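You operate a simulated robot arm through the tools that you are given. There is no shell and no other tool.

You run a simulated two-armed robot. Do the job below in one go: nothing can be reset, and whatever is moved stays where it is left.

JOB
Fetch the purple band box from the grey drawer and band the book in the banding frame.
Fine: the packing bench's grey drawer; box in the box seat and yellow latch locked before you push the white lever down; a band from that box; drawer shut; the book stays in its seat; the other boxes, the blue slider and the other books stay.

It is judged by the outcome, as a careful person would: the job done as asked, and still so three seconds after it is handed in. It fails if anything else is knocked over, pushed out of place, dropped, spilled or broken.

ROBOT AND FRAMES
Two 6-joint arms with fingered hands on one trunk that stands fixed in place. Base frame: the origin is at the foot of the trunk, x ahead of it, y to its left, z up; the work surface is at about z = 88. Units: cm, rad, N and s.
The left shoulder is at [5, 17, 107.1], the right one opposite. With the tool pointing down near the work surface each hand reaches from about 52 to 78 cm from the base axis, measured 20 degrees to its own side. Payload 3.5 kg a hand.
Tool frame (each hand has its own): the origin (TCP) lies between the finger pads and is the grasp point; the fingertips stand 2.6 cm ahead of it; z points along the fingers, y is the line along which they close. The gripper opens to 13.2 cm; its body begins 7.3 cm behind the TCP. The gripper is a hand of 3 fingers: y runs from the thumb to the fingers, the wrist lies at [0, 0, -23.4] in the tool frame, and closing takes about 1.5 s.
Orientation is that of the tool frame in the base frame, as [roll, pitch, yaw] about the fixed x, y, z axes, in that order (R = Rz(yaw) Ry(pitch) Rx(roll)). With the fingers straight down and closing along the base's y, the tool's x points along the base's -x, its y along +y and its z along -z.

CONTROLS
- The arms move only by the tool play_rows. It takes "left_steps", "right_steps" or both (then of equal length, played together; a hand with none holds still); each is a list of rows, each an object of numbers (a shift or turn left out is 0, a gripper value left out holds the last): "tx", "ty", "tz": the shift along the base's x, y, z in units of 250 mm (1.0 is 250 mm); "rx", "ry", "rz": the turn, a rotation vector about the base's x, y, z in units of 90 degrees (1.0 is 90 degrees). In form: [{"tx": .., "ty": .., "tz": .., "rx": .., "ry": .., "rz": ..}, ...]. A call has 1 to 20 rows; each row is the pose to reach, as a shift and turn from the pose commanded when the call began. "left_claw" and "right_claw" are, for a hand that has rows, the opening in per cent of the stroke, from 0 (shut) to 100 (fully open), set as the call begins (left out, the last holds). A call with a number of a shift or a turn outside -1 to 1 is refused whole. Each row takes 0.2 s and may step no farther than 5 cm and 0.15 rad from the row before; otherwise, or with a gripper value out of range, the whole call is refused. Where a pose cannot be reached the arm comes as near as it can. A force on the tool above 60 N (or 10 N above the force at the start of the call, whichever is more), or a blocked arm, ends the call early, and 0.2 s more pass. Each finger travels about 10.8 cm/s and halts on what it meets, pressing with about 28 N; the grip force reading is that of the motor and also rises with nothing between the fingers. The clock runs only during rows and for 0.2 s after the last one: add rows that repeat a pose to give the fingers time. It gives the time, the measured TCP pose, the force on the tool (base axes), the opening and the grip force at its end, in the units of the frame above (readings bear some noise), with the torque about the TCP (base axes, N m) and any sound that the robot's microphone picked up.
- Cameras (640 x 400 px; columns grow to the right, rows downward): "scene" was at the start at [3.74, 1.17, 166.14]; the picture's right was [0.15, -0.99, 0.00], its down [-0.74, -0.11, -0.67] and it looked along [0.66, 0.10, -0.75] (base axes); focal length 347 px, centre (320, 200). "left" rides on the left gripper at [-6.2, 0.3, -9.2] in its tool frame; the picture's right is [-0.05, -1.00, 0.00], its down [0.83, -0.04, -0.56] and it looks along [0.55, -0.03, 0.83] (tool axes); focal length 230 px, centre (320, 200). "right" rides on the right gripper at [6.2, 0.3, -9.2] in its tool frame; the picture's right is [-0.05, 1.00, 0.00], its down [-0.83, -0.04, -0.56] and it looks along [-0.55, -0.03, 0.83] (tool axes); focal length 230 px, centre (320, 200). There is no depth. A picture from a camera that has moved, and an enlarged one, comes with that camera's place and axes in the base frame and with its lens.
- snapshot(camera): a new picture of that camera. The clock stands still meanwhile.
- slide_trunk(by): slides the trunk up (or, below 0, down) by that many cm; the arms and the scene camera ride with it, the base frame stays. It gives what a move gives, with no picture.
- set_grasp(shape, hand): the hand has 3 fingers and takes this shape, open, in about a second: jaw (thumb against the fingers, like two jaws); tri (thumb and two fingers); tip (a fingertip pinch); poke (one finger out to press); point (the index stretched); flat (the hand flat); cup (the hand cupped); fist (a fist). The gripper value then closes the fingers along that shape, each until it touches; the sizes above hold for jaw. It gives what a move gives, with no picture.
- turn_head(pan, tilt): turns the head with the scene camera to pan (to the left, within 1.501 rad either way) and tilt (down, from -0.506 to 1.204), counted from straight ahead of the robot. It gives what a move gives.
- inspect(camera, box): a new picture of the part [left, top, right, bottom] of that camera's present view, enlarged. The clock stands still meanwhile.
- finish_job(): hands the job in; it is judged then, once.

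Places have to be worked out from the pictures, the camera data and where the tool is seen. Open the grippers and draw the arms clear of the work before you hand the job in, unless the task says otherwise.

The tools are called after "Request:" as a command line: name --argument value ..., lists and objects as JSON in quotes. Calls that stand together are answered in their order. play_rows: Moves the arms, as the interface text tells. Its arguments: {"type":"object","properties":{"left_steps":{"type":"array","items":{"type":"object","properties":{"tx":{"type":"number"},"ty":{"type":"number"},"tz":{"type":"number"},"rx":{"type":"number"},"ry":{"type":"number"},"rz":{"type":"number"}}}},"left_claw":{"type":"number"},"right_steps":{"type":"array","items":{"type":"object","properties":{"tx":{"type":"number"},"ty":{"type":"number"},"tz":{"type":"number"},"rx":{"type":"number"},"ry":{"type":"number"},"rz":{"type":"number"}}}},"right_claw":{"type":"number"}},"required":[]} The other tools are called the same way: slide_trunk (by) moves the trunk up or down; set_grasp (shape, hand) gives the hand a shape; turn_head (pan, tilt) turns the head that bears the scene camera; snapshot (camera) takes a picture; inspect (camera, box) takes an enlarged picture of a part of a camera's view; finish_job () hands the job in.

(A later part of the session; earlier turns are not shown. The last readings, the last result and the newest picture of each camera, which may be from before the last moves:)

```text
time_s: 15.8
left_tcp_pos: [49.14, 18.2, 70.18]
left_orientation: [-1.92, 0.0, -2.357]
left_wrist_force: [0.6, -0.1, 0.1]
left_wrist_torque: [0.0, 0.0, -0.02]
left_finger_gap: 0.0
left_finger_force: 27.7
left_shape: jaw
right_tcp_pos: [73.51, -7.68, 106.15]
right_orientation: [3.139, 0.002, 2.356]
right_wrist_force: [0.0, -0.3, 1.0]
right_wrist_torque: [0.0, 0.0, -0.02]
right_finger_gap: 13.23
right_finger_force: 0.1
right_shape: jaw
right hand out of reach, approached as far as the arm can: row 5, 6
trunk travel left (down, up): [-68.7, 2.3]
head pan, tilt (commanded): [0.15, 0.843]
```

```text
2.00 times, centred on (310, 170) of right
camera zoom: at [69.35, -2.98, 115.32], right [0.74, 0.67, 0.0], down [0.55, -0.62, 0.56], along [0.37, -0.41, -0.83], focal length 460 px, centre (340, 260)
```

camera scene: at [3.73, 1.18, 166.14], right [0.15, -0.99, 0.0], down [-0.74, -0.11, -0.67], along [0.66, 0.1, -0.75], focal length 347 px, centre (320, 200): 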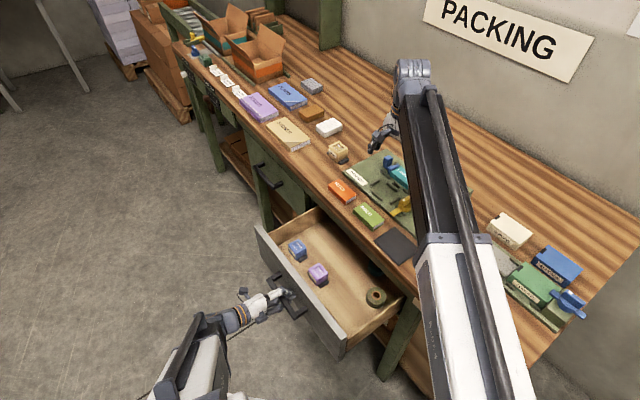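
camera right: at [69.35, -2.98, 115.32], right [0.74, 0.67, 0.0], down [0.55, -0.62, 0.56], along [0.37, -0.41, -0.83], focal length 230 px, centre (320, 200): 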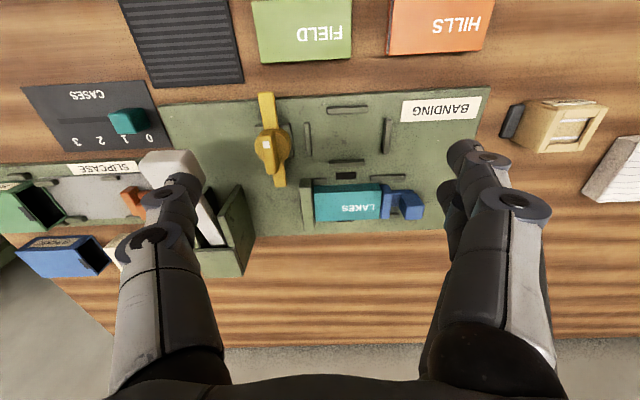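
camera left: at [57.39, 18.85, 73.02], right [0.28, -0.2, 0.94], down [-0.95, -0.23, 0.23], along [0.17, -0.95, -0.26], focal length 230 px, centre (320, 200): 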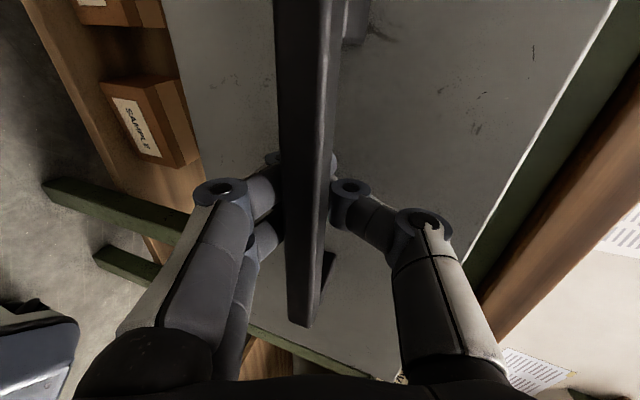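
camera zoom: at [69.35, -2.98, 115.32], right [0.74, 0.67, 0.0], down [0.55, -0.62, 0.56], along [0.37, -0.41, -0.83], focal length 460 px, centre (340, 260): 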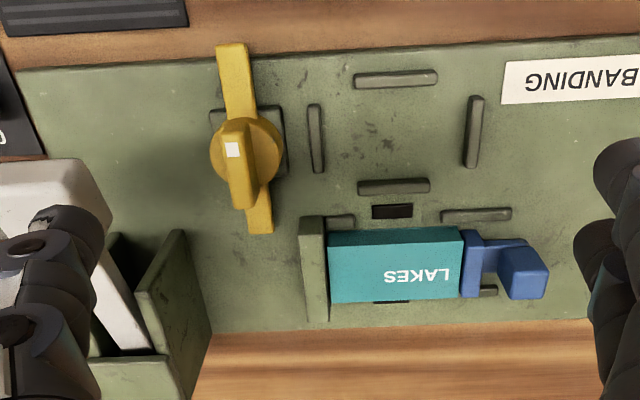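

The camera block sits on one side of the hand, and a smaller block on the other. With the present yaw the camera would end up against the drawer front, so I turn the right hand 180° to put the camera on the bench side, in two 90° calls, while moving back over the drawer.

Request:
play_rows --right_steps '[{"tx": -0.073, "ty": 0.073, "tz": -0.01, "rz": 0.091}, {"tx": -0.145, "ty": 0.145, "tz": -0.02, "rz": 0.182}, {"tx": -0.218, "ty": 0.218, "tz": -0.03, "rz": 0.273}, {"tx": -0.291, "ty": 0.291, "tz": -0.04, "rz": 0.364}, {"tx": -0.364, "ty": 0.364, "tz": -0.05, "rz": 0.455}, {"tx": -0.436, "ty": 0.436, "tz": -0.06, "rz": 0.545}, {"tx": -0.509, "ty": 0.509, "tz": -0.07, "rz": 0.636}, {"tx": -0.582, "ty": 0.582, "tz": -0.08, "rz": 0.727}, {"tx": -0.655, "ty": 0.655, "tz": -0.09, "rz": 0.818}, {"tx": -0.727, "ty": 0.727, "tz": -0.1, "rz": 0.909}, {"tx": -0.8, "ty": 0.8, "tz": -0.11, "rz": 1.0}, {"tx": -0.8, "ty": 0.8, "tz": -0.11, "rz": 1.0}]'

Request:
snapshot --camera "right"

Request:
snapshot --camera "scene"

```text
time_s: 18.4
left_tcp_pos: [49.19, 18.07, 70.21]
left_orientation: [-1.921, -0.001, -2.355]
left_wrist_force: [0.4, -0.4, -0.5]
left_wrist_torque: [0.02, 0.05, -0.02]
left_finger_gap: 0.0
left_finger_force: 28.1
left_shape: jaw
right_tcp_pos: [53.44, 12.26, 103.44]
right_orientation: [3.141, -0.001, -2.356]
right_wrist_force: [-0.4, 0.0, -0.5]
right_wrist_torque: [0.01, 0.01, 0.02]
right_finger_gap: 13.17
right_finger_force: 0.1
right_shape: jaw
trunk travel left (down, up): [-68.7, 2.3]
head pan, tilt (commanded): [0.15, 0.843]
```

```text
taken
camera right: at [48.95, 8.21, 112.71], right [-0.67, 0.74, 0.0], down [0.62, 0.56, 0.56], along [0.41, 0.37, -0.83], focal length 230 px, centre (320, 200)
```

right: 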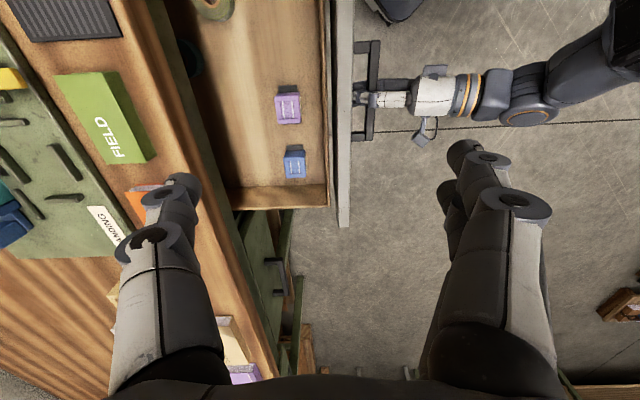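

```text
taken
camera scene: at [3.74, 1.18, 166.14], right [0.15, -0.99, 0.0], down [-0.74, -0.11, -0.67], along [0.66, 0.1, -0.75], focal length 347 px, centre (320, 200)
```

scene: 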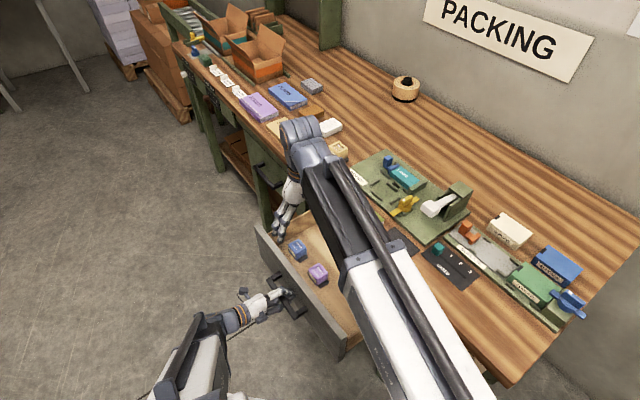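

The hand is now partly turned and its camera looks along the drawer. I zoom in to measure the drawer front and the purple box.

Request:
inspect --camera "right" --box '[240, 60, 380, 180]'

```text
3.33 times, centred on (310, 120) of right
camera zoom: at [48.95, 8.21, 112.71], right [-0.67, 0.74, 0.0], down [0.62, 0.56, 0.56], along [0.41, 0.37, -0.83], focal length 767 px, centre (353, 467)
```

zoom: 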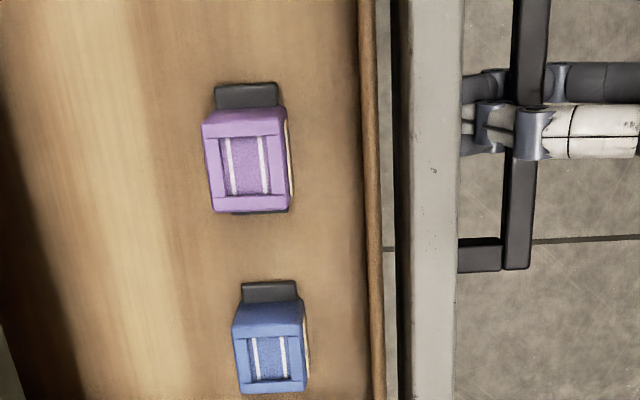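

The drawer front's inner face is at w≈26.8 with its top at z≈79, and the purple box centre is confirmed at about (60.0,10.2), top z≈68. I finish the second 90° of the turn, staying above the drawer.

Request:
play_rows --right_steps '[{"tx": 0.015, "ty": 0.001, "tz": -0.03, "rz": 0.091}, {"tx": 0.029, "ty": 0.002, "tz": -0.06, "rz": 0.182}, {"tx": 0.044, "ty": 0.003, "tz": -0.09, "rz": 0.273}, {"tx": 0.059, "ty": 0.004, "tz": -0.12, "rz": 0.364}, {"tx": 0.074, "ty": 0.004, "tz": -0.15, "rz": 0.455}, {"tx": 0.088, "ty": 0.005, "tz": -0.18, "rz": 0.545}, {"tx": 0.103, "ty": 0.006, "tz": -0.21, "rz": 0.636}, {"tx": 0.118, "ty": 0.007, "tz": -0.24, "rz": 0.727}, {"tx": 0.133, "ty": 0.008, "tz": -0.27, "rz": 0.818}, {"tx": 0.147, "ty": 0.009, "tz": -0.3, "rz": 0.909}, {"tx": 0.162, "ty": 0.01, "tz": -0.33, "rz": 1.0}, {"tx": 0.162, "ty": 0.01, "tz": -0.33, "rz": 1.0}]' --right_claw 60

Request:
snapshot --camera "right"

Request:
snapshot --camera "scene"

```text
time_s: 21.0
left_tcp_pos: [49.21, 18.14, 70.07]
left_orientation: [-1.92, 0.001, -2.357]
left_wrist_force: [-0.3, 0.5, -0.6]
left_wrist_torque: [0.02, 0.01, 0.0]
left_finger_gap: 0.0
left_finger_force: 28.1
left_shape: jaw
right_tcp_pos: [56.25, 12.65, 97.19]
right_orientation: [-3.14, -0.002, -1.177]
right_wrist_force: [-0.4, 0.4, -0.1]
right_wrist_torque: [-0.02, -0.03, -0.01]
right_finger_gap: 7.95
right_finger_force: 0.1
right_shape: jaw
right hand out of reach, approached as far as the arm can: row 9, 10, 11, 12
trunk travel left (down, up): [-68.7, 2.3]
head pan, tilt (commanded): [0.15, 0.843]
```

```text
taken
camera right: at [58.43, 7.01, 106.53], right [-0.94, -0.34, 0.0], down [-0.28, 0.78, 0.55], along [-0.19, 0.52, -0.83], focal length 230 px, centre (320, 200)
```

right: 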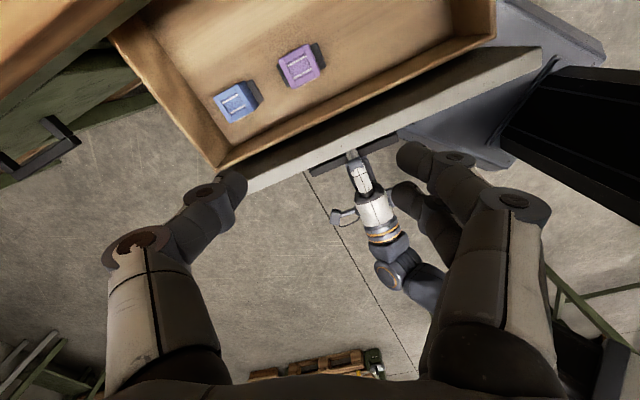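

```text
taken
camera scene: at [3.74, 1.18, 166.14], right [0.15, -0.99, 0.0], down [-0.74, -0.11, -0.67], along [0.66, 0.1, -0.75], focal length 347 px, centre (320, 200)
```

scene: 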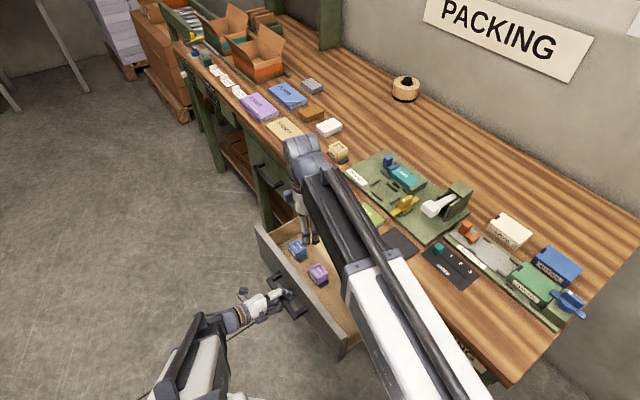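

The wrist hits its turning limit 22° short, so the flip won't work that way. Going back is simpler: the camera stays on the near side, the tool nearly vertical and the grip about 0.5 cm beyond the box centre, leaving the camera roughly 1 cm clear of the drawer front. I rotate back in two calls.

Request:
play_rows --right_steps '[{"rz": -0.091}, {"rz": -0.182}, {"rz": -0.273}, {"rz": -0.364}, {"rz": -0.455}, {"rz": -0.545}, {"rz": -0.636}, {"rz": -0.727}, {"rz": -0.818}, {"rz": -0.909}, {"rz": -1.0}]' --right_claw 60

Request:
play_rows --right_steps '[{"tx": 0.02, "ty": -0.014, "tz": -0.011, "rz": -0.094}, {"tx": 0.041, "ty": -0.028, "tz": -0.022, "rz": -0.188}, {"tx": 0.061, "ty": -0.042, "tz": -0.033, "rz": -0.281}, {"tx": 0.082, "ty": -0.056, "tz": -0.044, "rz": -0.375}, {"tx": 0.102, "ty": -0.07, "tz": -0.055, "rz": -0.469}, {"tx": 0.123, "ty": -0.084, "tz": -0.066, "rz": -0.563}, {"tx": 0.143, "ty": -0.098, "tz": -0.077, "rz": -0.657}, {"tx": 0.164, "ty": -0.112, "tz": -0.088, "rz": -0.7505}, {"tx": 0.164, "ty": -0.112, "tz": -0.088, "rz": -0.7505}]'

Request:
snapshot --camera "right"

Request:
snapshot --camera "scene"

```text
time_s: 23.4
left_tcp_pos: [49.24, 18.12, 70.13]
left_orientation: [-1.922, -0.002, -2.357]
left_wrist_force: [-0.3, 0.1, -0.3]
left_wrist_torque: [0.0, -0.02, -0.05]
left_finger_gap: 0.02
left_finger_force: 28.6
left_shape: jaw
right_tcp_pos: [56.19, 12.75, 97.25]
right_orientation: [3.141, -0.004, -2.749]
right_wrist_force: [-0.3, 0.2, -0.3]
right_wrist_torque: [0.01, 0.01, 0.01]
right_finger_gap: 7.97
right_finger_force: 0.1
right_shape: jaw
trunk travel left (down, up): [-68.7, 2.3]
head pan, tilt (commanded): [0.15, 0.843]
```

```text
time_s: 25.4
left_tcp_pos: [49.12, 18.09, 70.07]
left_orientation: [-1.92, 0.002, -2.357]
left_wrist_force: [-1.0, -0.1, -0.7]
left_wrist_torque: [0.0, 0.06, 0.02]
left_finger_gap: 0.0
left_finger_force: 27.8
left_shape: jaw
right_tcp_pos: [60.51, 10.0, 94.98]
right_orientation: [3.141, -0.003, 2.357]
right_wrist_force: [0.6, 0.3, 0.5]
right_wrist_torque: [0.01, 0.0, 0.0]
right_finger_gap: 7.98
right_finger_force: 0.0
right_shape: jaw
trunk travel left (down, up): [-68.7, 2.3]
head pan, tilt (commanded): [0.15, 0.843]
```

```text
taken
camera right: at [56.43, 14.57, 104.3], right [0.74, 0.67, 0.0], down [0.56, -0.62, 0.55], along [0.37, -0.41, -0.83], focal length 230 px, centre (320, 200)
```

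right: 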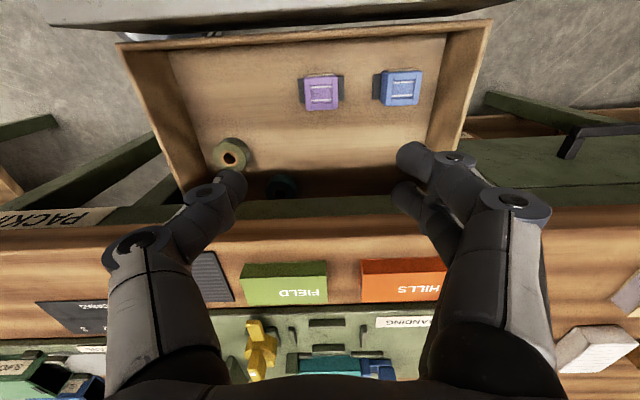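

```text
taken
camera scene: at [3.74, 1.18, 166.14], right [0.15, -0.99, 0.0], down [-0.74, -0.11, -0.67], along [0.66, 0.1, -0.75], focal length 347 px, centre (320, 200)
```

scene: 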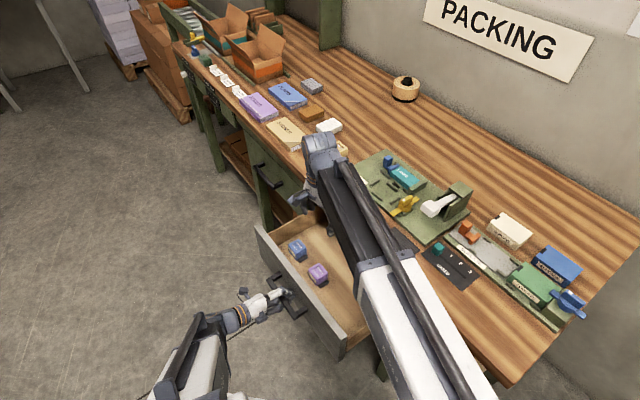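

The closing axis now runs along the bench and the hand is over the purple box. I lower it to about 8 cm above the box top and check the alignment.

Request:
play_rows --right_steps '[{"tx": 0.0, "ty": 0.0, "tz": -0.152}, {"tz": -0.304}, {"tz": -0.456}, {"tz": -0.608}, {"tz": -0.76}, {"tz": -0.76}]'

Request:
snapshot --camera "right"

Request:
inspect --camera "scene" --box '[250, 170, 390, 300]'

```text
time_s: 26.8
left_tcp_pos: [49.16, 18.1, 69.97]
left_orientation: [-1.921, -0.001, -2.355]
left_wrist_force: [0.5, 0.3, -0.1]
left_wrist_torque: [0.03, 0.01, 0.02]
left_finger_gap: 0.0
left_finger_force: 28.4
left_shape: jaw
right_tcp_pos: [60.26, 10.12, 76.15]
right_orientation: [-3.141, -0.002, 2.358]
right_wrist_force: [0.2, -0.3, 0.7]
right_wrist_torque: [0.01, -0.02, 0.01]
right_finger_gap: 7.96
right_finger_force: 0.1
right_shape: jaw
trunk travel left (down, up): [-68.7, 2.3]
head pan, tilt (commanded): [0.15, 0.843]
```

```text
taken
camera right: at [56.24, 14.71, 85.4], right [0.74, 0.67, 0.0], down [0.56, -0.62, 0.55], along [0.37, -0.41, -0.83], focal length 230 px, centre (320, 200)
```

right: 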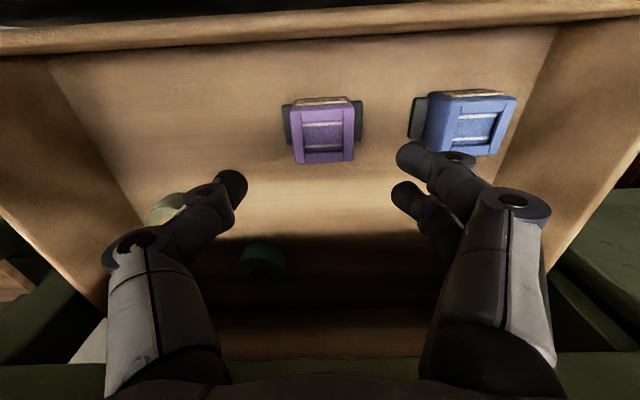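

```text
3.08 times, centred on (320, 235) of scene
camera zoom: at [3.74, 1.18, 166.14], right [0.15, -0.99, 0.0], down [-0.74, -0.11, -0.67], along [0.66, 0.1, -0.75], focal length 1066 px, centre (320, 92)
```

zoom: 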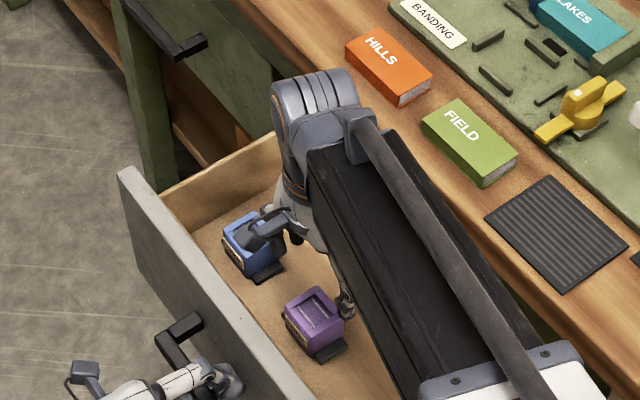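

I zoom in on the box in the hand camera to check the alignment before the final descent.

Request:
inspect --camera "right" --box '[220, 70, 440, 220]'

```text
2.67 times, centred on (330, 145) of right
camera zoom: at [56.24, 14.71, 85.4], right [0.74, 0.67, 0.0], down [0.56, -0.62, 0.55], along [0.37, -0.41, -0.83], focal length 614 px, centre (293, 347)
```

zoom: 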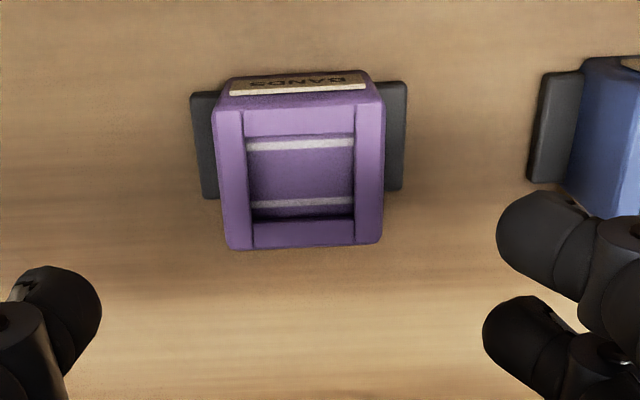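

The box is centred at about (60.2,10.7) and square to the hand. I nudge +0.4 cm along the bench, narrow the hand to 6.6 cm so it clears the blue box, and lower the TCP to z≈68.2.

Request:
play_rows --right_steps '[{"tx": 0.011, "ty": 0.011, "tz": 0.0}, {"tx": 0.011, "ty": 0.011, "tz": 0.0}, {"tx": 0.011, "ty": 0.011, "tz": -0.08}, {"tx": 0.011, "ty": 0.011, "tz": -0.16}, {"tx": 0.011, "ty": 0.011, "tz": -0.24}, {"tx": 0.011, "ty": 0.011, "tz": -0.318}, {"tx": 0.011, "ty": 0.011, "tz": -0.318}]' --right_claw 50

Request:
snapshot --camera "right"

Request:
inspect --camera "scene" --box '[260, 220, 380, 310]'

```text
time_s: 28.4
left_tcp_pos: [49.31, 18.2, 70.12]
left_orientation: [-1.919, 0.001, -2.357]
left_wrist_force: [-0.2, 0.6, -1.2]
left_wrist_torque: [0.01, 0.01, -0.01]
left_finger_gap: 0.0
left_finger_force: 28.8
left_shape: jaw
right_tcp_pos: [60.57, 10.21, 68.03]
right_orientation: [-3.141, -0.004, 2.358]
right_wrist_force: [-0.6, -0.3, 0.2]
right_wrist_torque: [0.01, -0.01, 0.03]
right_finger_gap: 6.68
right_finger_force: 0.0
right_shape: jaw
trunk travel left (down, up): [-68.7, 2.3]
head pan, tilt (commanded): [0.15, 0.843]
```

```text
taken
camera right: at [56.6, 14.87, 77.3], right [0.74, 0.67, 0.0], down [0.56, -0.62, 0.55], along [0.37, -0.41, -0.83], focal length 230 px, centre (320, 200)
```

right: 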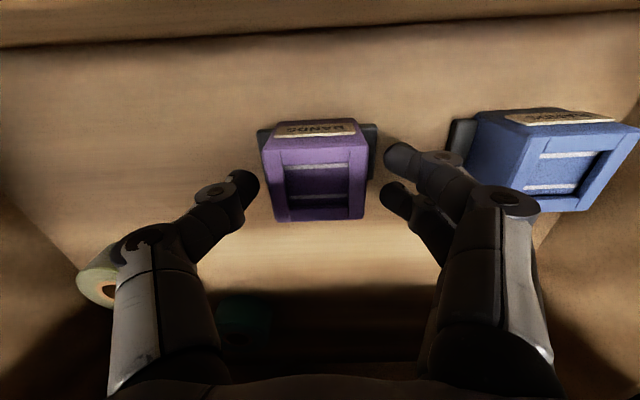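

```text
4.44 times, centred on (320, 265) of scene
camera zoom: at [3.74, 1.18, 166.14], right [0.15, -0.99, 0.0], down [-0.74, -0.11, -0.67], along [0.66, 0.1, -0.75], focal length 1540 px, centre (320, -89)
```

zoom: 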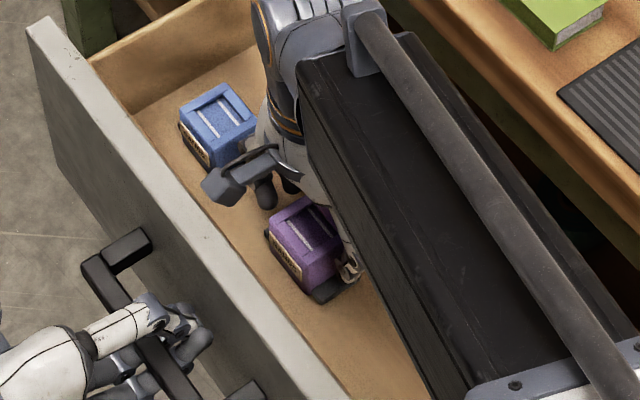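

The TCP sits about 0.7–0.9 cm deeper than the box centre, and one fingertip would only catch the far corner. I shift the hand 0.6 cm outward, watching the camera against the drawer front.

Request:
play_rows --right_steps '[{"tx": -0.008, "ty": 0.008}, {"tx": -0.017, "ty": 0.017}, {"tx": -0.017, "ty": 0.017}]'

Request:
inspect --camera "right" --box '[220, 90, 440, 240]'

Request:
inspect --camera "scene" --box '[270, 230, 350, 290]'

```text
time_s: 29.2
left_tcp_pos: [49.23, 18.04, 70.1]
left_orientation: [-1.92, -0.001, -2.356]
left_wrist_force: [0.0, -0.5, 0.3]
left_wrist_torque: [0.01, -0.01, 0.02]
left_finger_gap: 0.0
left_finger_force: 27.8
left_shape: jaw
right_tcp_pos: [60.21, 10.77, 68.1]
right_orientation: [-3.142, -0.003, 2.356]
right_wrist_force: [-0.6, -0.8, 0.1]
right_wrist_torque: [0.01, 0.01, 0.0]
right_finger_gap: 6.64
right_finger_force: 0.1
right_shape: jaw
trunk travel left (down, up): [-68.7, 2.3]
head pan, tilt (commanded): [0.15, 0.843]
```

```text
2.67 times, centred on (330, 165) of right
camera zoom: at [56.16, 15.3, 77.36], right [0.74, 0.67, 0.0], down [0.56, -0.62, 0.55], along [0.37, -0.41, -0.83], focal length 614 px, centre (293, 293)
```

zoom: 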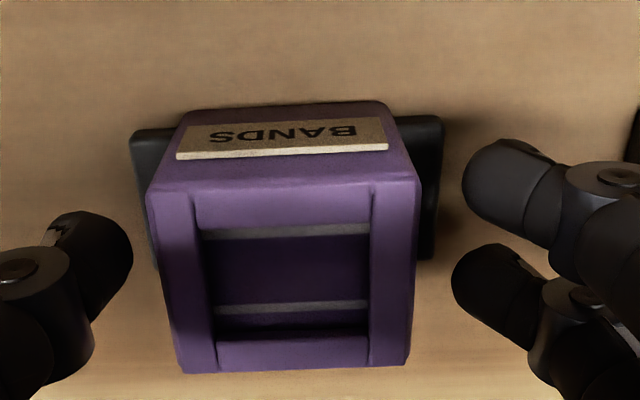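

```text
6.67 times, centred on (310, 260) of scene
camera zoom: at [3.74, 1.18, 166.14], right [0.15, -0.99, 0.0], down [-0.74, -0.11, -0.67], along [0.66, 0.1, -0.75], focal length 2311 px, centre (387, -200)
```

zoom: 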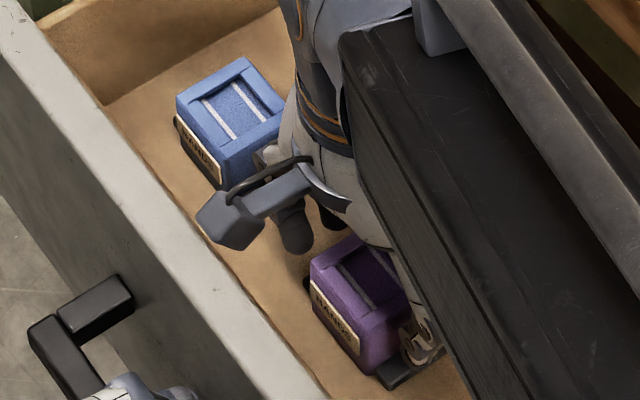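

The fingertips are at w≈34.0 and 36.4 and the thumb at 35.2. The box spans about 32.7–36.8, so all three will land on it. There's no contact with the drawer front, so I close the hand.

Request:
play_rows --right_steps '[{}, {}, {}, {}, {}, {}, {}]' --right_claw 20

Request:
inspect --camera "right" --box '[220, 90, 440, 240]'

```text
time_s: 30.8
left_tcp_pos: [49.15, 18.06, 70.13]
left_orientation: [-1.921, -0.001, -2.357]
left_wrist_force: [-0.5, 0.9, -1.7]
left_wrist_torque: [0.02, 0.0, -0.01]
left_finger_gap: 0.0
left_finger_force: 28.1
left_shape: jaw
right_tcp_pos: [60.31, 10.62, 68.1]
right_orientation: [-3.141, -0.004, 2.356]
right_wrist_force: [0.1, 0.0, 0.2]
right_wrist_torque: [-0.01, 0.03, 0.01]
right_finger_gap: 4.36
right_finger_force: 28.0
right_shape: jaw
trunk travel left (down, up): [-68.7, 2.3]
head pan, tilt (commanded): [0.15, 0.843]
```

```text
2.67 times, centred on (330, 165) of right
camera zoom: at [56.17, 15.3, 77.36], right [0.74, 0.67, 0.0], down [0.56, -0.62, 0.55], along [0.37, -0.41, -0.83], focal length 614 px, centre (293, 293)
```

zoom: 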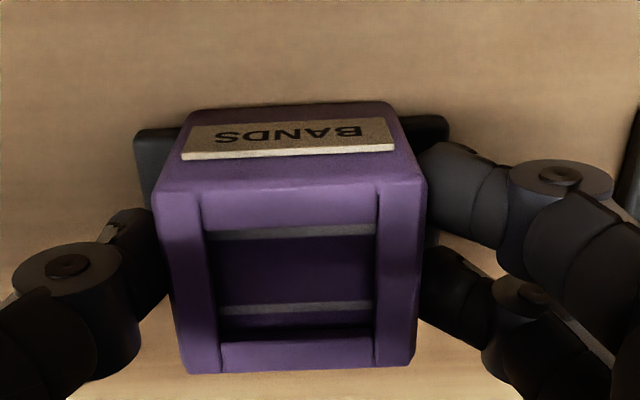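

The grip is firm: gap 4.36 cm at 28 N. I lift straight up and check.

Request:
play_rows --right_steps '[{"tz": 0.08}, {"tz": 0.16}, {"tz": 0.28}, {"tz": 0.44}, {"tz": 0.6}, {"tz": 0.78}, {"tz": 0.96}, {"tz": 0.96}]'

Request:
snapshot --camera "right"

Request:
snapshot --camera "scene"

```text
time_s: 32.6
left_tcp_pos: [49.15, 18.09, 70.19]
left_orientation: [-1.92, 0.0, -2.356]
left_wrist_force: [0.6, -0.3, -0.8]
left_wrist_torque: [0.0, -0.02, 0.02]
left_finger_gap: 0.02
left_finger_force: 28.1
left_shape: jaw
right_tcp_pos: [60.41, 10.62, 92.25]
right_orientation: [-3.141, -0.003, 2.358]
right_wrist_force: [0.0, -0.6, -1.3]
right_wrist_torque: [-0.02, -0.02, 0.01]
right_finger_gap: 4.32
right_finger_force: 27.8
right_shape: jaw
trunk travel left (down, up): [-68.7, 2.3]
head pan, tilt (commanded): [0.15, 0.843]
```

```text
taken
camera right: at [56.43, 15.2, 101.43], right [0.74, 0.67, 0.0], down [0.56, -0.62, 0.55], along [0.37, -0.41, -0.83], focal length 230 px, centre (320, 200)
```

right: 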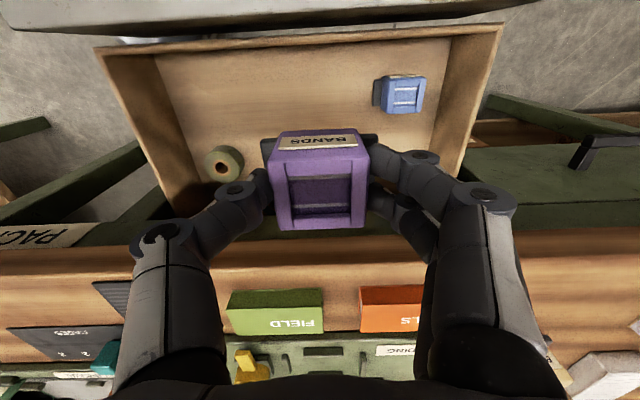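

```text
taken
camera scene: at [3.74, 1.18, 166.14], right [0.15, -0.99, 0.0], down [-0.74, -0.11, -0.67], along [0.66, 0.1, -0.75], focal length 347 px, centre (320, 200)
```

scene: 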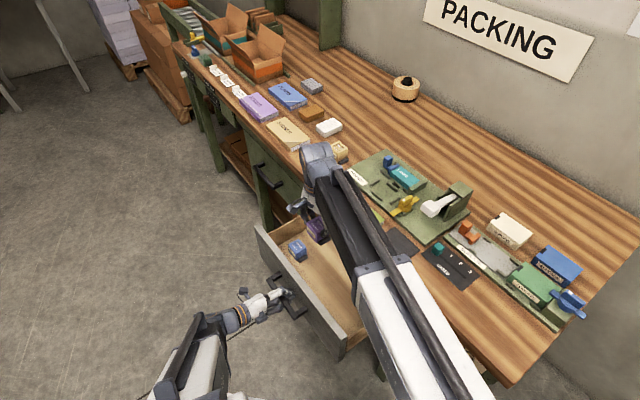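

The box is held securely and upright. I raise it and carry it over the frame area, short of the seat, so the drawer can be shut.

Request:
play_rows --right_steps '[{"tz": 0.16}, {"tx": 0.02, "ty": -0.03, "tz": 0.32}, {"tx": 0.1, "ty": -0.14, "tz": 0.46}, {"tx": 0.18, "ty": -0.27, "tz": 0.48}, {"tx": 0.26, "ty": -0.4, "tz": 0.48}, {"tx": 0.34, "ty": -0.5, "tz": 0.48}, {"tx": 0.42, "ty": -0.58, "tz": 0.48}, {"tx": 0.42, "ty": -0.58, "tz": 0.48}]'

Request:
snapshot --camera "scene"

Request:
snapshot --camera "right"

Request:
snapshot --camera "left"

```text
time_s: 34.4
left_tcp_pos: [49.23, 18.25, 70.13]
left_orientation: [-1.919, 0.0, -2.356]
left_wrist_force: [-0.4, -1.0, -0.2]
left_wrist_torque: [0.0, 0.0, -0.01]
left_finger_gap: 0.01
left_finger_force: 28.0
left_shape: jaw
right_tcp_pos: [70.49, -4.3, 104.05]
right_orientation: [3.141, -0.003, 2.357]
right_wrist_force: [0.2, -0.7, -1.4]
right_wrist_torque: [-0.02, 0.0, 0.03]
right_finger_gap: 4.35
right_finger_force: 28.5
right_shape: jaw
trunk travel left (down, up): [-68.7, 2.3]
head pan, tilt (commanded): [0.15, 0.843]
```

```text
taken
camera scene: at [3.75, 1.18, 166.14], right [0.15, -0.99, 0.0], down [-0.74, -0.11, -0.67], along [0.66, 0.1, -0.75], focal length 347 px, centre (320, 200)
```

scene: 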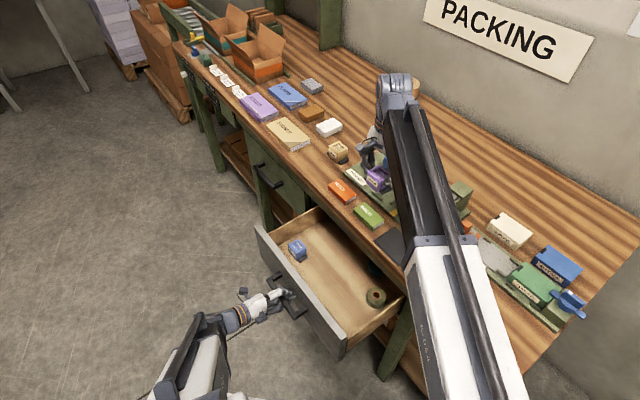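

```text
taken
camera right: at [66.54, 0.4, 113.37], right [0.74, 0.67, 0.0], down [0.56, -0.62, 0.55], along [0.37, -0.41, -0.83], focal length 230 px, centre (320, 200)
```

right: 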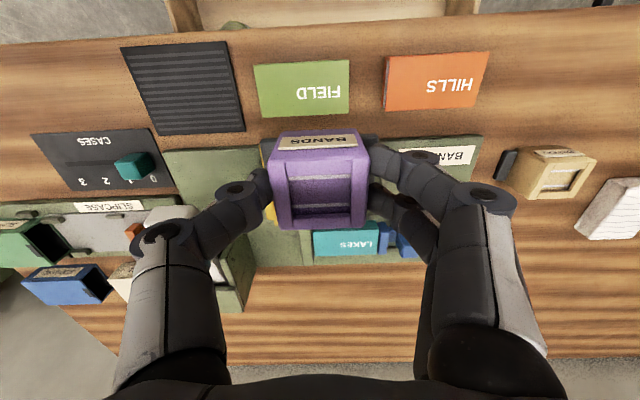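

```text
taken
camera left: at [47.4, 28.73, 73.04], right [0.28, -0.2, 0.94], down [-0.95, -0.23, 0.23], along [0.17, -0.95, -0.26], focal length 230 px, centre (320, 200)
```

left: 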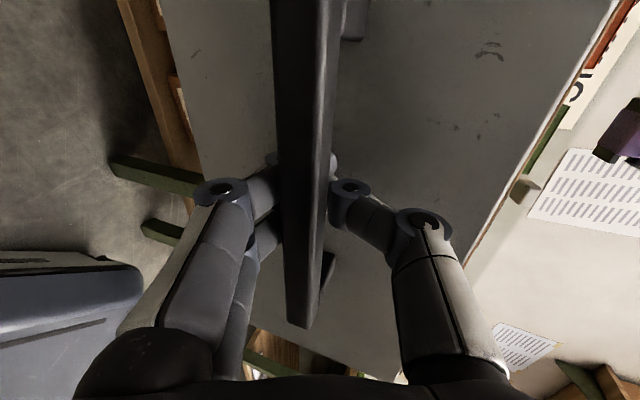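

The drawer area is free now. I push the drawer in with the left hand, most of the way first.

Request:
play_rows --left_steps '[{"tx": 0.06, "ty": -0.058}, {"tx": 0.15, "ty": -0.146}, {"tx": 0.25, "ty": -0.244}, {"tx": 0.35, "ty": -0.341}, {"tx": 0.45, "ty": -0.439}, {"tx": 0.5, "ty": -0.488}]'

Request:
snapshot --camera "scene"

Request:
snapshot --camera "left"

```text
time_s: 35.8
left_tcp_pos: [61.8, 5.94, 70.22]
left_orientation: [-1.92, 0.0, -2.356]
left_wrist_force: [0.4, -0.6, -1.0]
left_wrist_torque: [0.01, -0.01, -0.01]
left_finger_gap: 0.03
left_finger_force: 27.6
left_shape: jaw
right_tcp_pos: [70.63, -4.14, 104.1]
right_orientation: [3.141, -0.003, 2.358]
right_wrist_force: [0.3, 0.3, -0.5]
right_wrist_torque: [0.02, 0.0, 0.0]
right_finger_gap: 4.35
right_finger_force: 27.9
right_shape: jaw
trunk travel left (down, up): [-68.7, 2.3]
head pan, tilt (commanded): [0.15, 0.843]
```

```text
taken
camera scene: at [3.78, 1.16, 166.14], right [0.15, -0.99, 0.0], down [-0.74, -0.11, -0.67], along [0.66, 0.1, -0.75], focal length 347 px, centre (320, 200)
```

scene: 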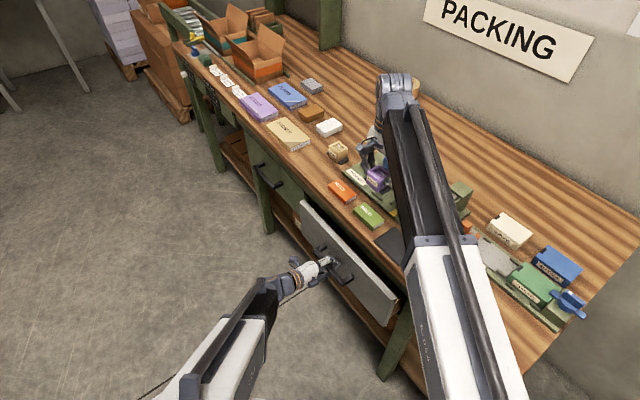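

```text
taken
camera left: at [59.98, 16.48, 73.06], right [0.28, -0.2, 0.94], down [-0.95, -0.23, 0.23], along [0.17, -0.95, -0.26], focal length 230 px, centre (320, 200)
```

left: 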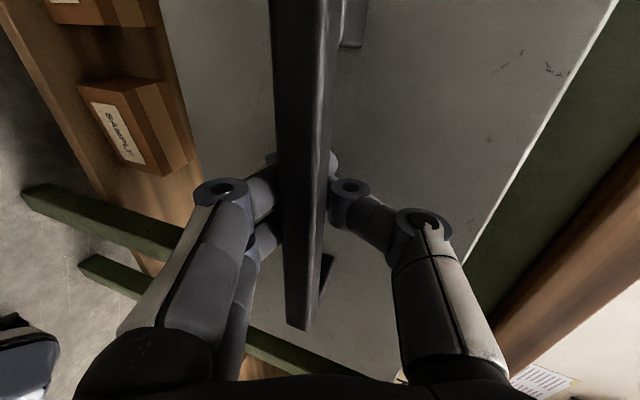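

The drawer follows without slack. I push the remaining few centimetres slowly until it stops.

Request:
play_rows --left_steps '[{"tx": 0.03, "ty": -0.029}, {"tx": 0.06, "ty": -0.059}, {"tx": 0.08, "ty": -0.078}, {"tx": 0.1, "ty": -0.098}, {"tx": 0.115, "ty": -0.112}, {"tx": 0.13, "ty": -0.127}, {"tx": 0.145, "ty": -0.142}]'

Request:
inspect --camera "scene" --box '[280, 180, 420, 310]'

Request:
snapshot --camera "left"

```text
time_s: 37.4
left_tcp_pos: [64.87, 2.81, 69.97]
left_orientation: [-1.924, 0.001, -2.354]
left_wrist_force: [-36.2, 34.3, -2.5]
left_wrist_torque: [0.22, 0.25, -0.14]
left_finger_gap: 0.01
left_finger_force: 28.2
left_shape: jaw
right_tcp_pos: [70.34, -3.95, 104.19]
right_orientation: [-3.141, 0.001, 2.358]
right_wrist_force: [0.1, -0.9, -0.1]
right_wrist_torque: [0.0, 0.04, 0.0]
right_finger_gap: 4.37
right_finger_force: 27.9
right_shape: jaw
trunk travel left (down, up): [-68.7, 2.3]
head pan, tilt (commanded): [0.15, 0.843]
```

```text
3.08 times, centred on (350, 245) of scene
camera zoom: at [3.43, 1.49, 166.14], right [0.15, -0.99, 0.0], down [-0.74, -0.11, -0.67], along [0.66, 0.1, -0.75], focal length 1066 px, centre (228, 62)
```

zoom: 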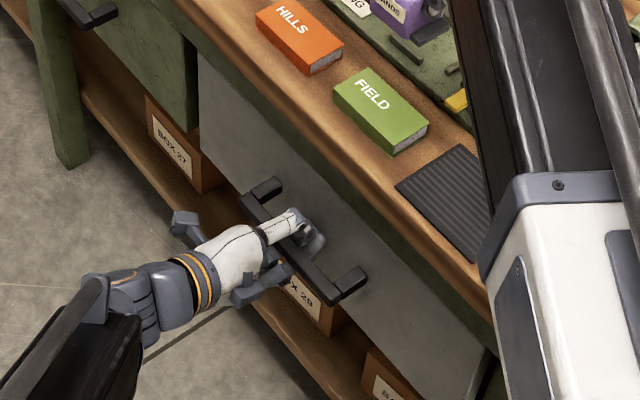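

```text
taken
camera left: at [63.09, 13.34, 72.94], right [0.28, -0.21, 0.94], down [-0.94, -0.23, 0.23], along [0.17, -0.95, -0.26], focal length 230 px, centre (320, 200)
```

left: 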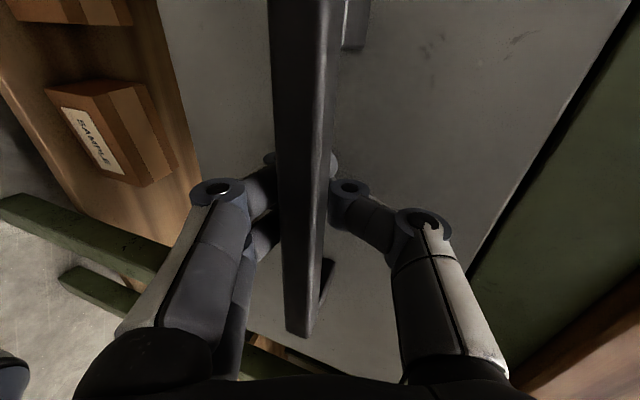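

The drawer has reached its stop, with about 50 N push-back, and its face is flush with the neighbouring drawer. I ease off slightly, open the left hand to free the bar, then back it straight out.

Request:
play_rows --left_steps '[{"tx": -0.014, "ty": 0.014}, {"tx": -0.014, "ty": 0.014}, {"tx": -0.014, "ty": 0.014}, {"tx": -0.014, "ty": 0.014}, {"tx": -0.014, "ty": 0.014}, {"tx": -0.014, "ty": 0.014}]' --left_claw 45

Request:
snapshot --camera "left"

```text
time_s: 38.8
left_tcp_pos: [64.84, 2.84, 70.03]
left_orientation: [-1.921, 0.0, -2.356]
left_wrist_force: [-15.6, 11.2, -7.2]
left_wrist_torque: [0.06, 0.03, -0.09]
left_finger_gap: 4.63
left_finger_force: 0.0
left_shape: jaw
right_tcp_pos: [70.58, -4.17, 104.12]
right_orientation: [-3.141, -0.002, 2.357]
right_wrist_force: [0.1, -0.1, -0.4]
right_wrist_torque: [0.0, 0.01, -0.02]
right_finger_gap: 4.34
right_finger_force: 28.0
right_shape: jaw
trunk travel left (down, up): [-68.7, 2.3]
head pan, tilt (commanded): [0.15, 0.843]
```

```text
taken
camera left: at [63.06, 13.34, 72.98], right [0.28, -0.2, 0.94], down [-0.95, -0.23, 0.23], along [0.17, -0.95, -0.26], focal length 230 px, centre (320, 200)
```

left: 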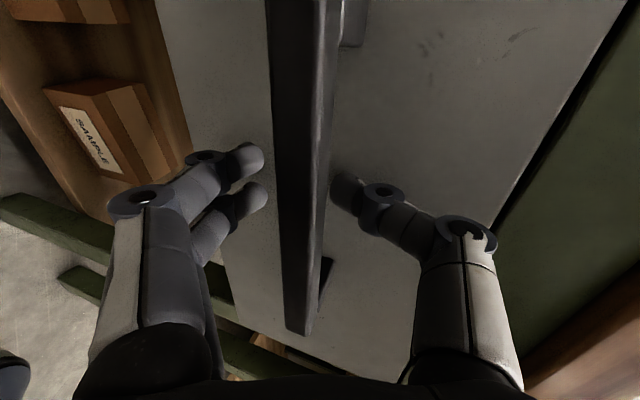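

The fingers are free of the bar, though the thumb tip still rests on the drawer face. I back the left hand straight out along its own axis.

Request:
play_rows --left_steps '[{"tx": -0.028, "ty": 0.028, "tz": 0.0}, {"tx": -0.056, "ty": 0.056, "tz": 0.008}, {"tx": -0.112, "ty": 0.112, "tz": 0.03}, {"tx": -0.2, "ty": 0.2, "tz": 0.07}, {"tx": -0.3, "ty": 0.3, "tz": 0.11}, {"tx": -0.3, "ty": 0.3, "tz": 0.11}]'

Request:
snapshot --camera "left"

Request:
inspect --camera "scene" --box '[280, 180, 420, 310]'

```text
time_s: 40.2
left_tcp_pos: [57.32, 10.25, 72.81]
left_orientation: [-1.921, -0.001, -2.356]
left_wrist_force: [0.9, 0.2, -0.5]
left_wrist_torque: [0.01, 0.02, -0.01]
left_finger_gap: 5.89
left_finger_force: 0.0
left_shape: jaw
right_tcp_pos: [70.54, -4.28, 104.07]
right_orientation: [3.141, -0.005, 2.357]
right_wrist_force: [-0.1, -0.3, -1.1]
right_wrist_torque: [0.01, 0.0, 0.04]
right_finger_gap: 4.35
right_finger_force: 27.7
right_shape: jaw
trunk travel left (down, up): [-68.7, 2.3]
head pan, tilt (commanded): [0.15, 0.843]
```

```text
taken
camera left: at [55.55, 20.92, 75.75], right [0.28, -0.2, 0.94], down [-0.95, -0.23, 0.23], along [0.17, -0.95, -0.26], focal length 230 px, centre (320, 200)
```

left: 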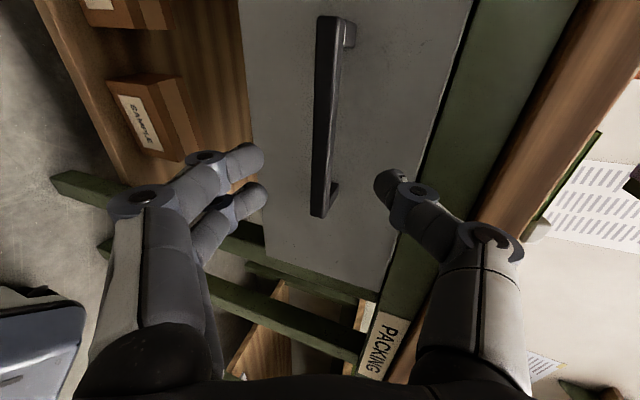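

```text
3.08 times, centred on (350, 245) of scene
camera zoom: at [3.75, 1.18, 166.14], right [0.15, -0.99, 0.0], down [-0.74, -0.11, -0.67], along [0.66, 0.1, -0.75], focal length 1066 px, centre (228, 62)
```

zoom: 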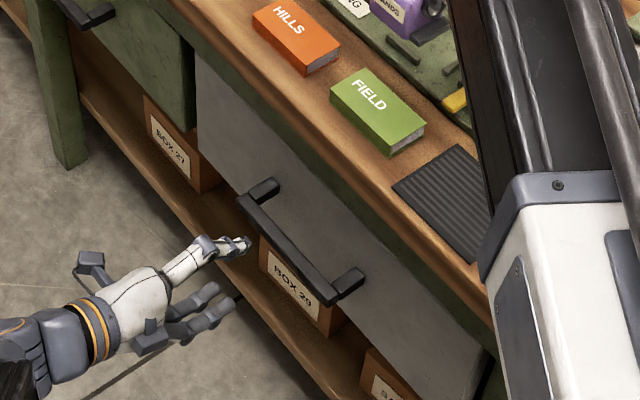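

The drawer matches its original closed position. Next I take the purple box to hover over the seat, with the hand leaning 4° toward the shoulder for reach and the TCP at about (77.0,-7.3,97).

Request:
play_rows --right_steps '[{"tx": 0.09, "ty": -0.042, "tz": -0.05, "rx": 0.003, "ry": -0.022}, {"tx": 0.18, "ty": -0.085, "tz": -0.13, "rx": 0.006, "ry": -0.044}, {"tx": 0.23, "ty": -0.11, "tz": -0.22, "rx": 0.006, "ry": -0.044}, {"tx": 0.258, "ty": -0.125, "tz": -0.283, "rx": 0.006, "ry": -0.044}, {"tx": 0.258, "ty": -0.125, "tz": -0.283, "rx": 0.006, "ry": -0.044}]'

Request:
snapshot --camera "right"

Request:
inspect --camera "scene" --box '[340, 130, 440, 220]'

```text
time_s: 41.4
left_tcp_pos: [57.29, 10.36, 72.82]
left_orientation: [-1.921, 0.002, -2.356]
left_wrist_force: [0.3, 0.0, -0.3]
left_wrist_torque: [0.0, 0.01, -0.03]
left_finger_gap: 5.88
left_finger_force: 0.0
left_shape: jaw
right_tcp_pos: [75.45, -7.29, 97.09]
right_orientation: [3.085, 0.039, 2.355]
right_wrist_force: [0.4, 0.0, -0.6]
right_wrist_torque: [-0.01, -0.02, -0.02]
right_finger_gap: 4.33
right_finger_force: 27.6
right_shape: jaw
right hand out of reach, approached as far as the arm can: row 3, 4, 5
trunk travel left (down, up): [-68.7, 2.3]
head pan, tilt (commanded): [0.15, 0.843]
```

```text
taken
camera right: at [70.91, -2.7, 106.07], right [0.74, 0.67, 0.06], down [0.52, -0.62, 0.59], along [0.43, -0.4, -0.81], focal length 230 px, centre (320, 200)
```

right: 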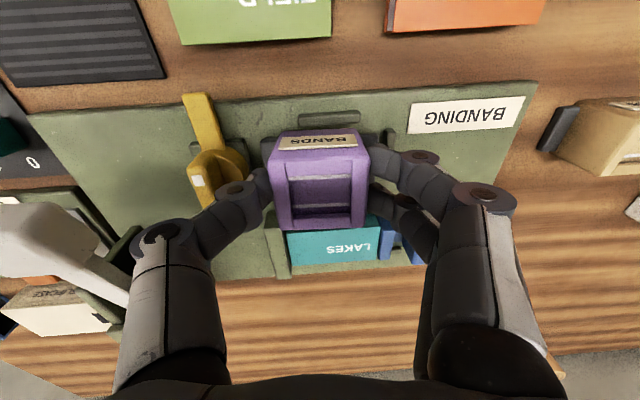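

```text
4.44 times, centred on (390, 175) of scene
camera zoom: at [3.74, 1.18, 166.14], right [0.15, -0.99, 0.0], down [-0.74, -0.11, -0.67], along [0.66, 0.1, -0.75], focal length 1540 px, centre (9, 311)
```

zoom: 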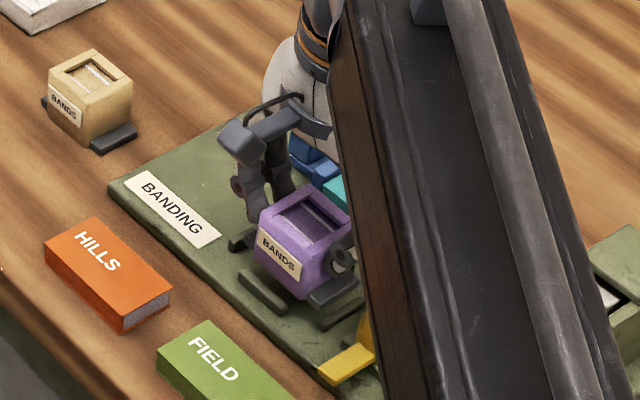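

The lean isn't enough: the hand stops at (75.5,-7.3), about 1.6 cm short. To place the box level I need a larger lean, so I'll set it on the free mat at about (58.4,-12) and regrip it with the hand leaning about 18° toward me. First I lift and carry it there with the tool vertical.

Request:
play_rows --right_steps '[{"tz": 0.14, "rx": -0.003, "ry": 0.022}, {"tx": -0.04, "ty": -0.01, "tz": 0.26, "rx": -0.006, "ry": 0.044}, {"tx": -0.2, "ty": -0.06, "tz": 0.28, "rx": -0.006, "ry": 0.044}, {"tx": -0.37, "ty": -0.11, "tz": 0.28, "rx": -0.006, "ry": 0.044}, {"tx": -0.53, "ty": -0.15, "tz": 0.24, "rx": -0.006, "ry": 0.044}, {"tx": -0.682, "ty": -0.188, "tz": 0.16, "rx": -0.006, "ry": 0.044}, {"tx": -0.682, "ty": -0.188, "tz": 0.08, "rx": -0.006, "ry": 0.044}, {"tx": -0.682, "ty": -0.188, "tz": 0.0, "rx": -0.006, "ry": 0.044}, {"tx": -0.682, "ty": -0.188, "tz": 0.0, "rx": -0.006, "ry": 0.044}]'

Request:
snapshot --camera "right"

Request:
inspect --camera "scene" --box '[340, 150, 480, 270]'

```text
time_s: 43.4
left_tcp_pos: [57.23, 10.3, 72.88]
left_orientation: [-1.92, 0.001, -2.356]
left_wrist_force: [0.3, 0.2, -0.2]
left_wrist_torque: [0.03, 0.0, 0.0]
left_finger_gap: 5.89
left_finger_force: 0.1
left_shape: jaw
right_tcp_pos: [58.5, -11.97, 97.04]
right_orientation: [-3.141, -0.004, 2.358]
right_wrist_force: [-0.3, 0.3, -0.2]
right_wrist_torque: [0.0, -0.04, 0.01]
right_finger_gap: 4.35
right_finger_force: 28.3
right_shape: jaw
right hand out of reach, approached as far as the arm can: row 1, 2
trunk travel left (down, up): [-68.7, 2.3]
head pan, tilt (commanded): [0.15, 0.843]
```

```text
taken
camera right: at [54.46, -7.33, 106.29], right [0.74, 0.67, 0.0], down [0.56, -0.62, 0.55], along [0.37, -0.41, -0.83], focal length 230 px, centre (320, 200)
```

right: 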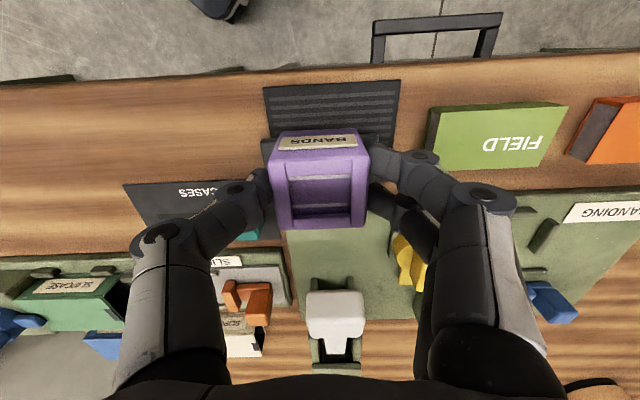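

```text
3.33 times, centred on (410, 210) of scene
camera zoom: at [3.74, 1.17, 166.14], right [0.15, -0.99, 0.0], down [-0.74, -0.11, -0.67], along [0.66, 0.1, -0.75], focal length 1155 px, centre (20, 167)
```

zoom: 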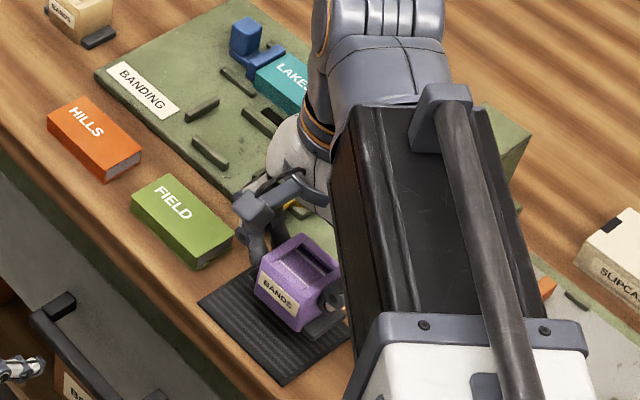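

The mat spans s≈29–38.8, w≈46–54. I shift the box 0.8 cm to the left to centre it and lower it to just above the mat.

Request:
play_rows --right_steps '[{"tx": 0.023, "ty": 0.023, "tz": -0.04}, {"tx": 0.023, "ty": 0.023, "tz": -0.1}, {"tx": 0.023, "ty": 0.023, "tz": -0.15}, {"tx": 0.023, "ty": 0.023, "tz": -0.166}, {"tx": 0.023, "ty": 0.023, "tz": -0.166}]'

Request:
inspect --camera "scene" --box '[380, 190, 460, 260]'

Request:
snapshot --camera "right"

```text
time_s: 44.6
left_tcp_pos: [57.24, 10.46, 73.06]
left_orientation: [-1.919, 0.001, -2.355]
left_wrist_force: [-0.3, -0.2, 0.5]
left_wrist_torque: [-0.02, 0.02, 0.0]
left_finger_gap: 5.89
left_finger_force: 0.0
left_shape: jaw
right_tcp_pos: [59.2, -11.31, 93.24]
right_orientation: [3.135, 0.003, 2.356]
right_wrist_force: [3.2, -5.1, 48.8]
right_wrist_torque: [-0.08, -0.03, 0.01]
right_finger_gap: 4.7
right_finger_force: 28.9
right_shape: jaw
trunk travel left (down, up): [-68.7, 2.3]
head pan, tilt (commanded): [0.15, 0.843]
```

```text
5.71 times, centred on (420, 225) of scene
camera zoom: at [3.36, 1.19, 166.21], right [0.15, -0.99, 0.0], down [-0.74, -0.11, -0.67], along [0.66, 0.1, -0.75], focal length 1980 px, centre (-251, 57)
```

zoom: 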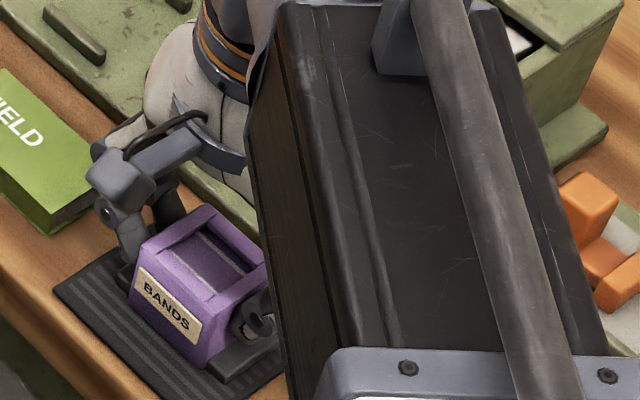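

```text
taken
camera right: at [54.98, -6.82, 102.47], right [0.74, 0.67, 0.0], down [0.55, -0.62, 0.56], along [0.38, -0.41, -0.83], focal length 230 px, centre (320, 200)
```

right: 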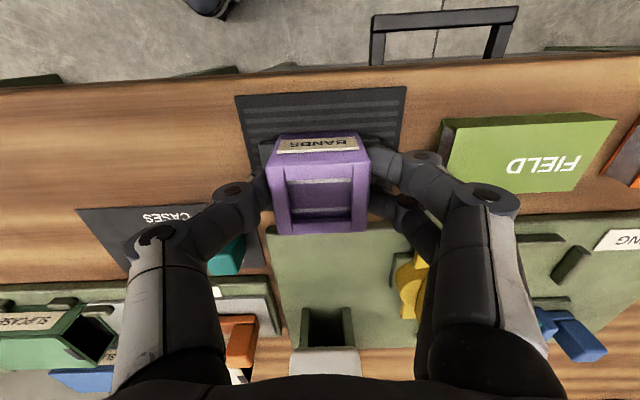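

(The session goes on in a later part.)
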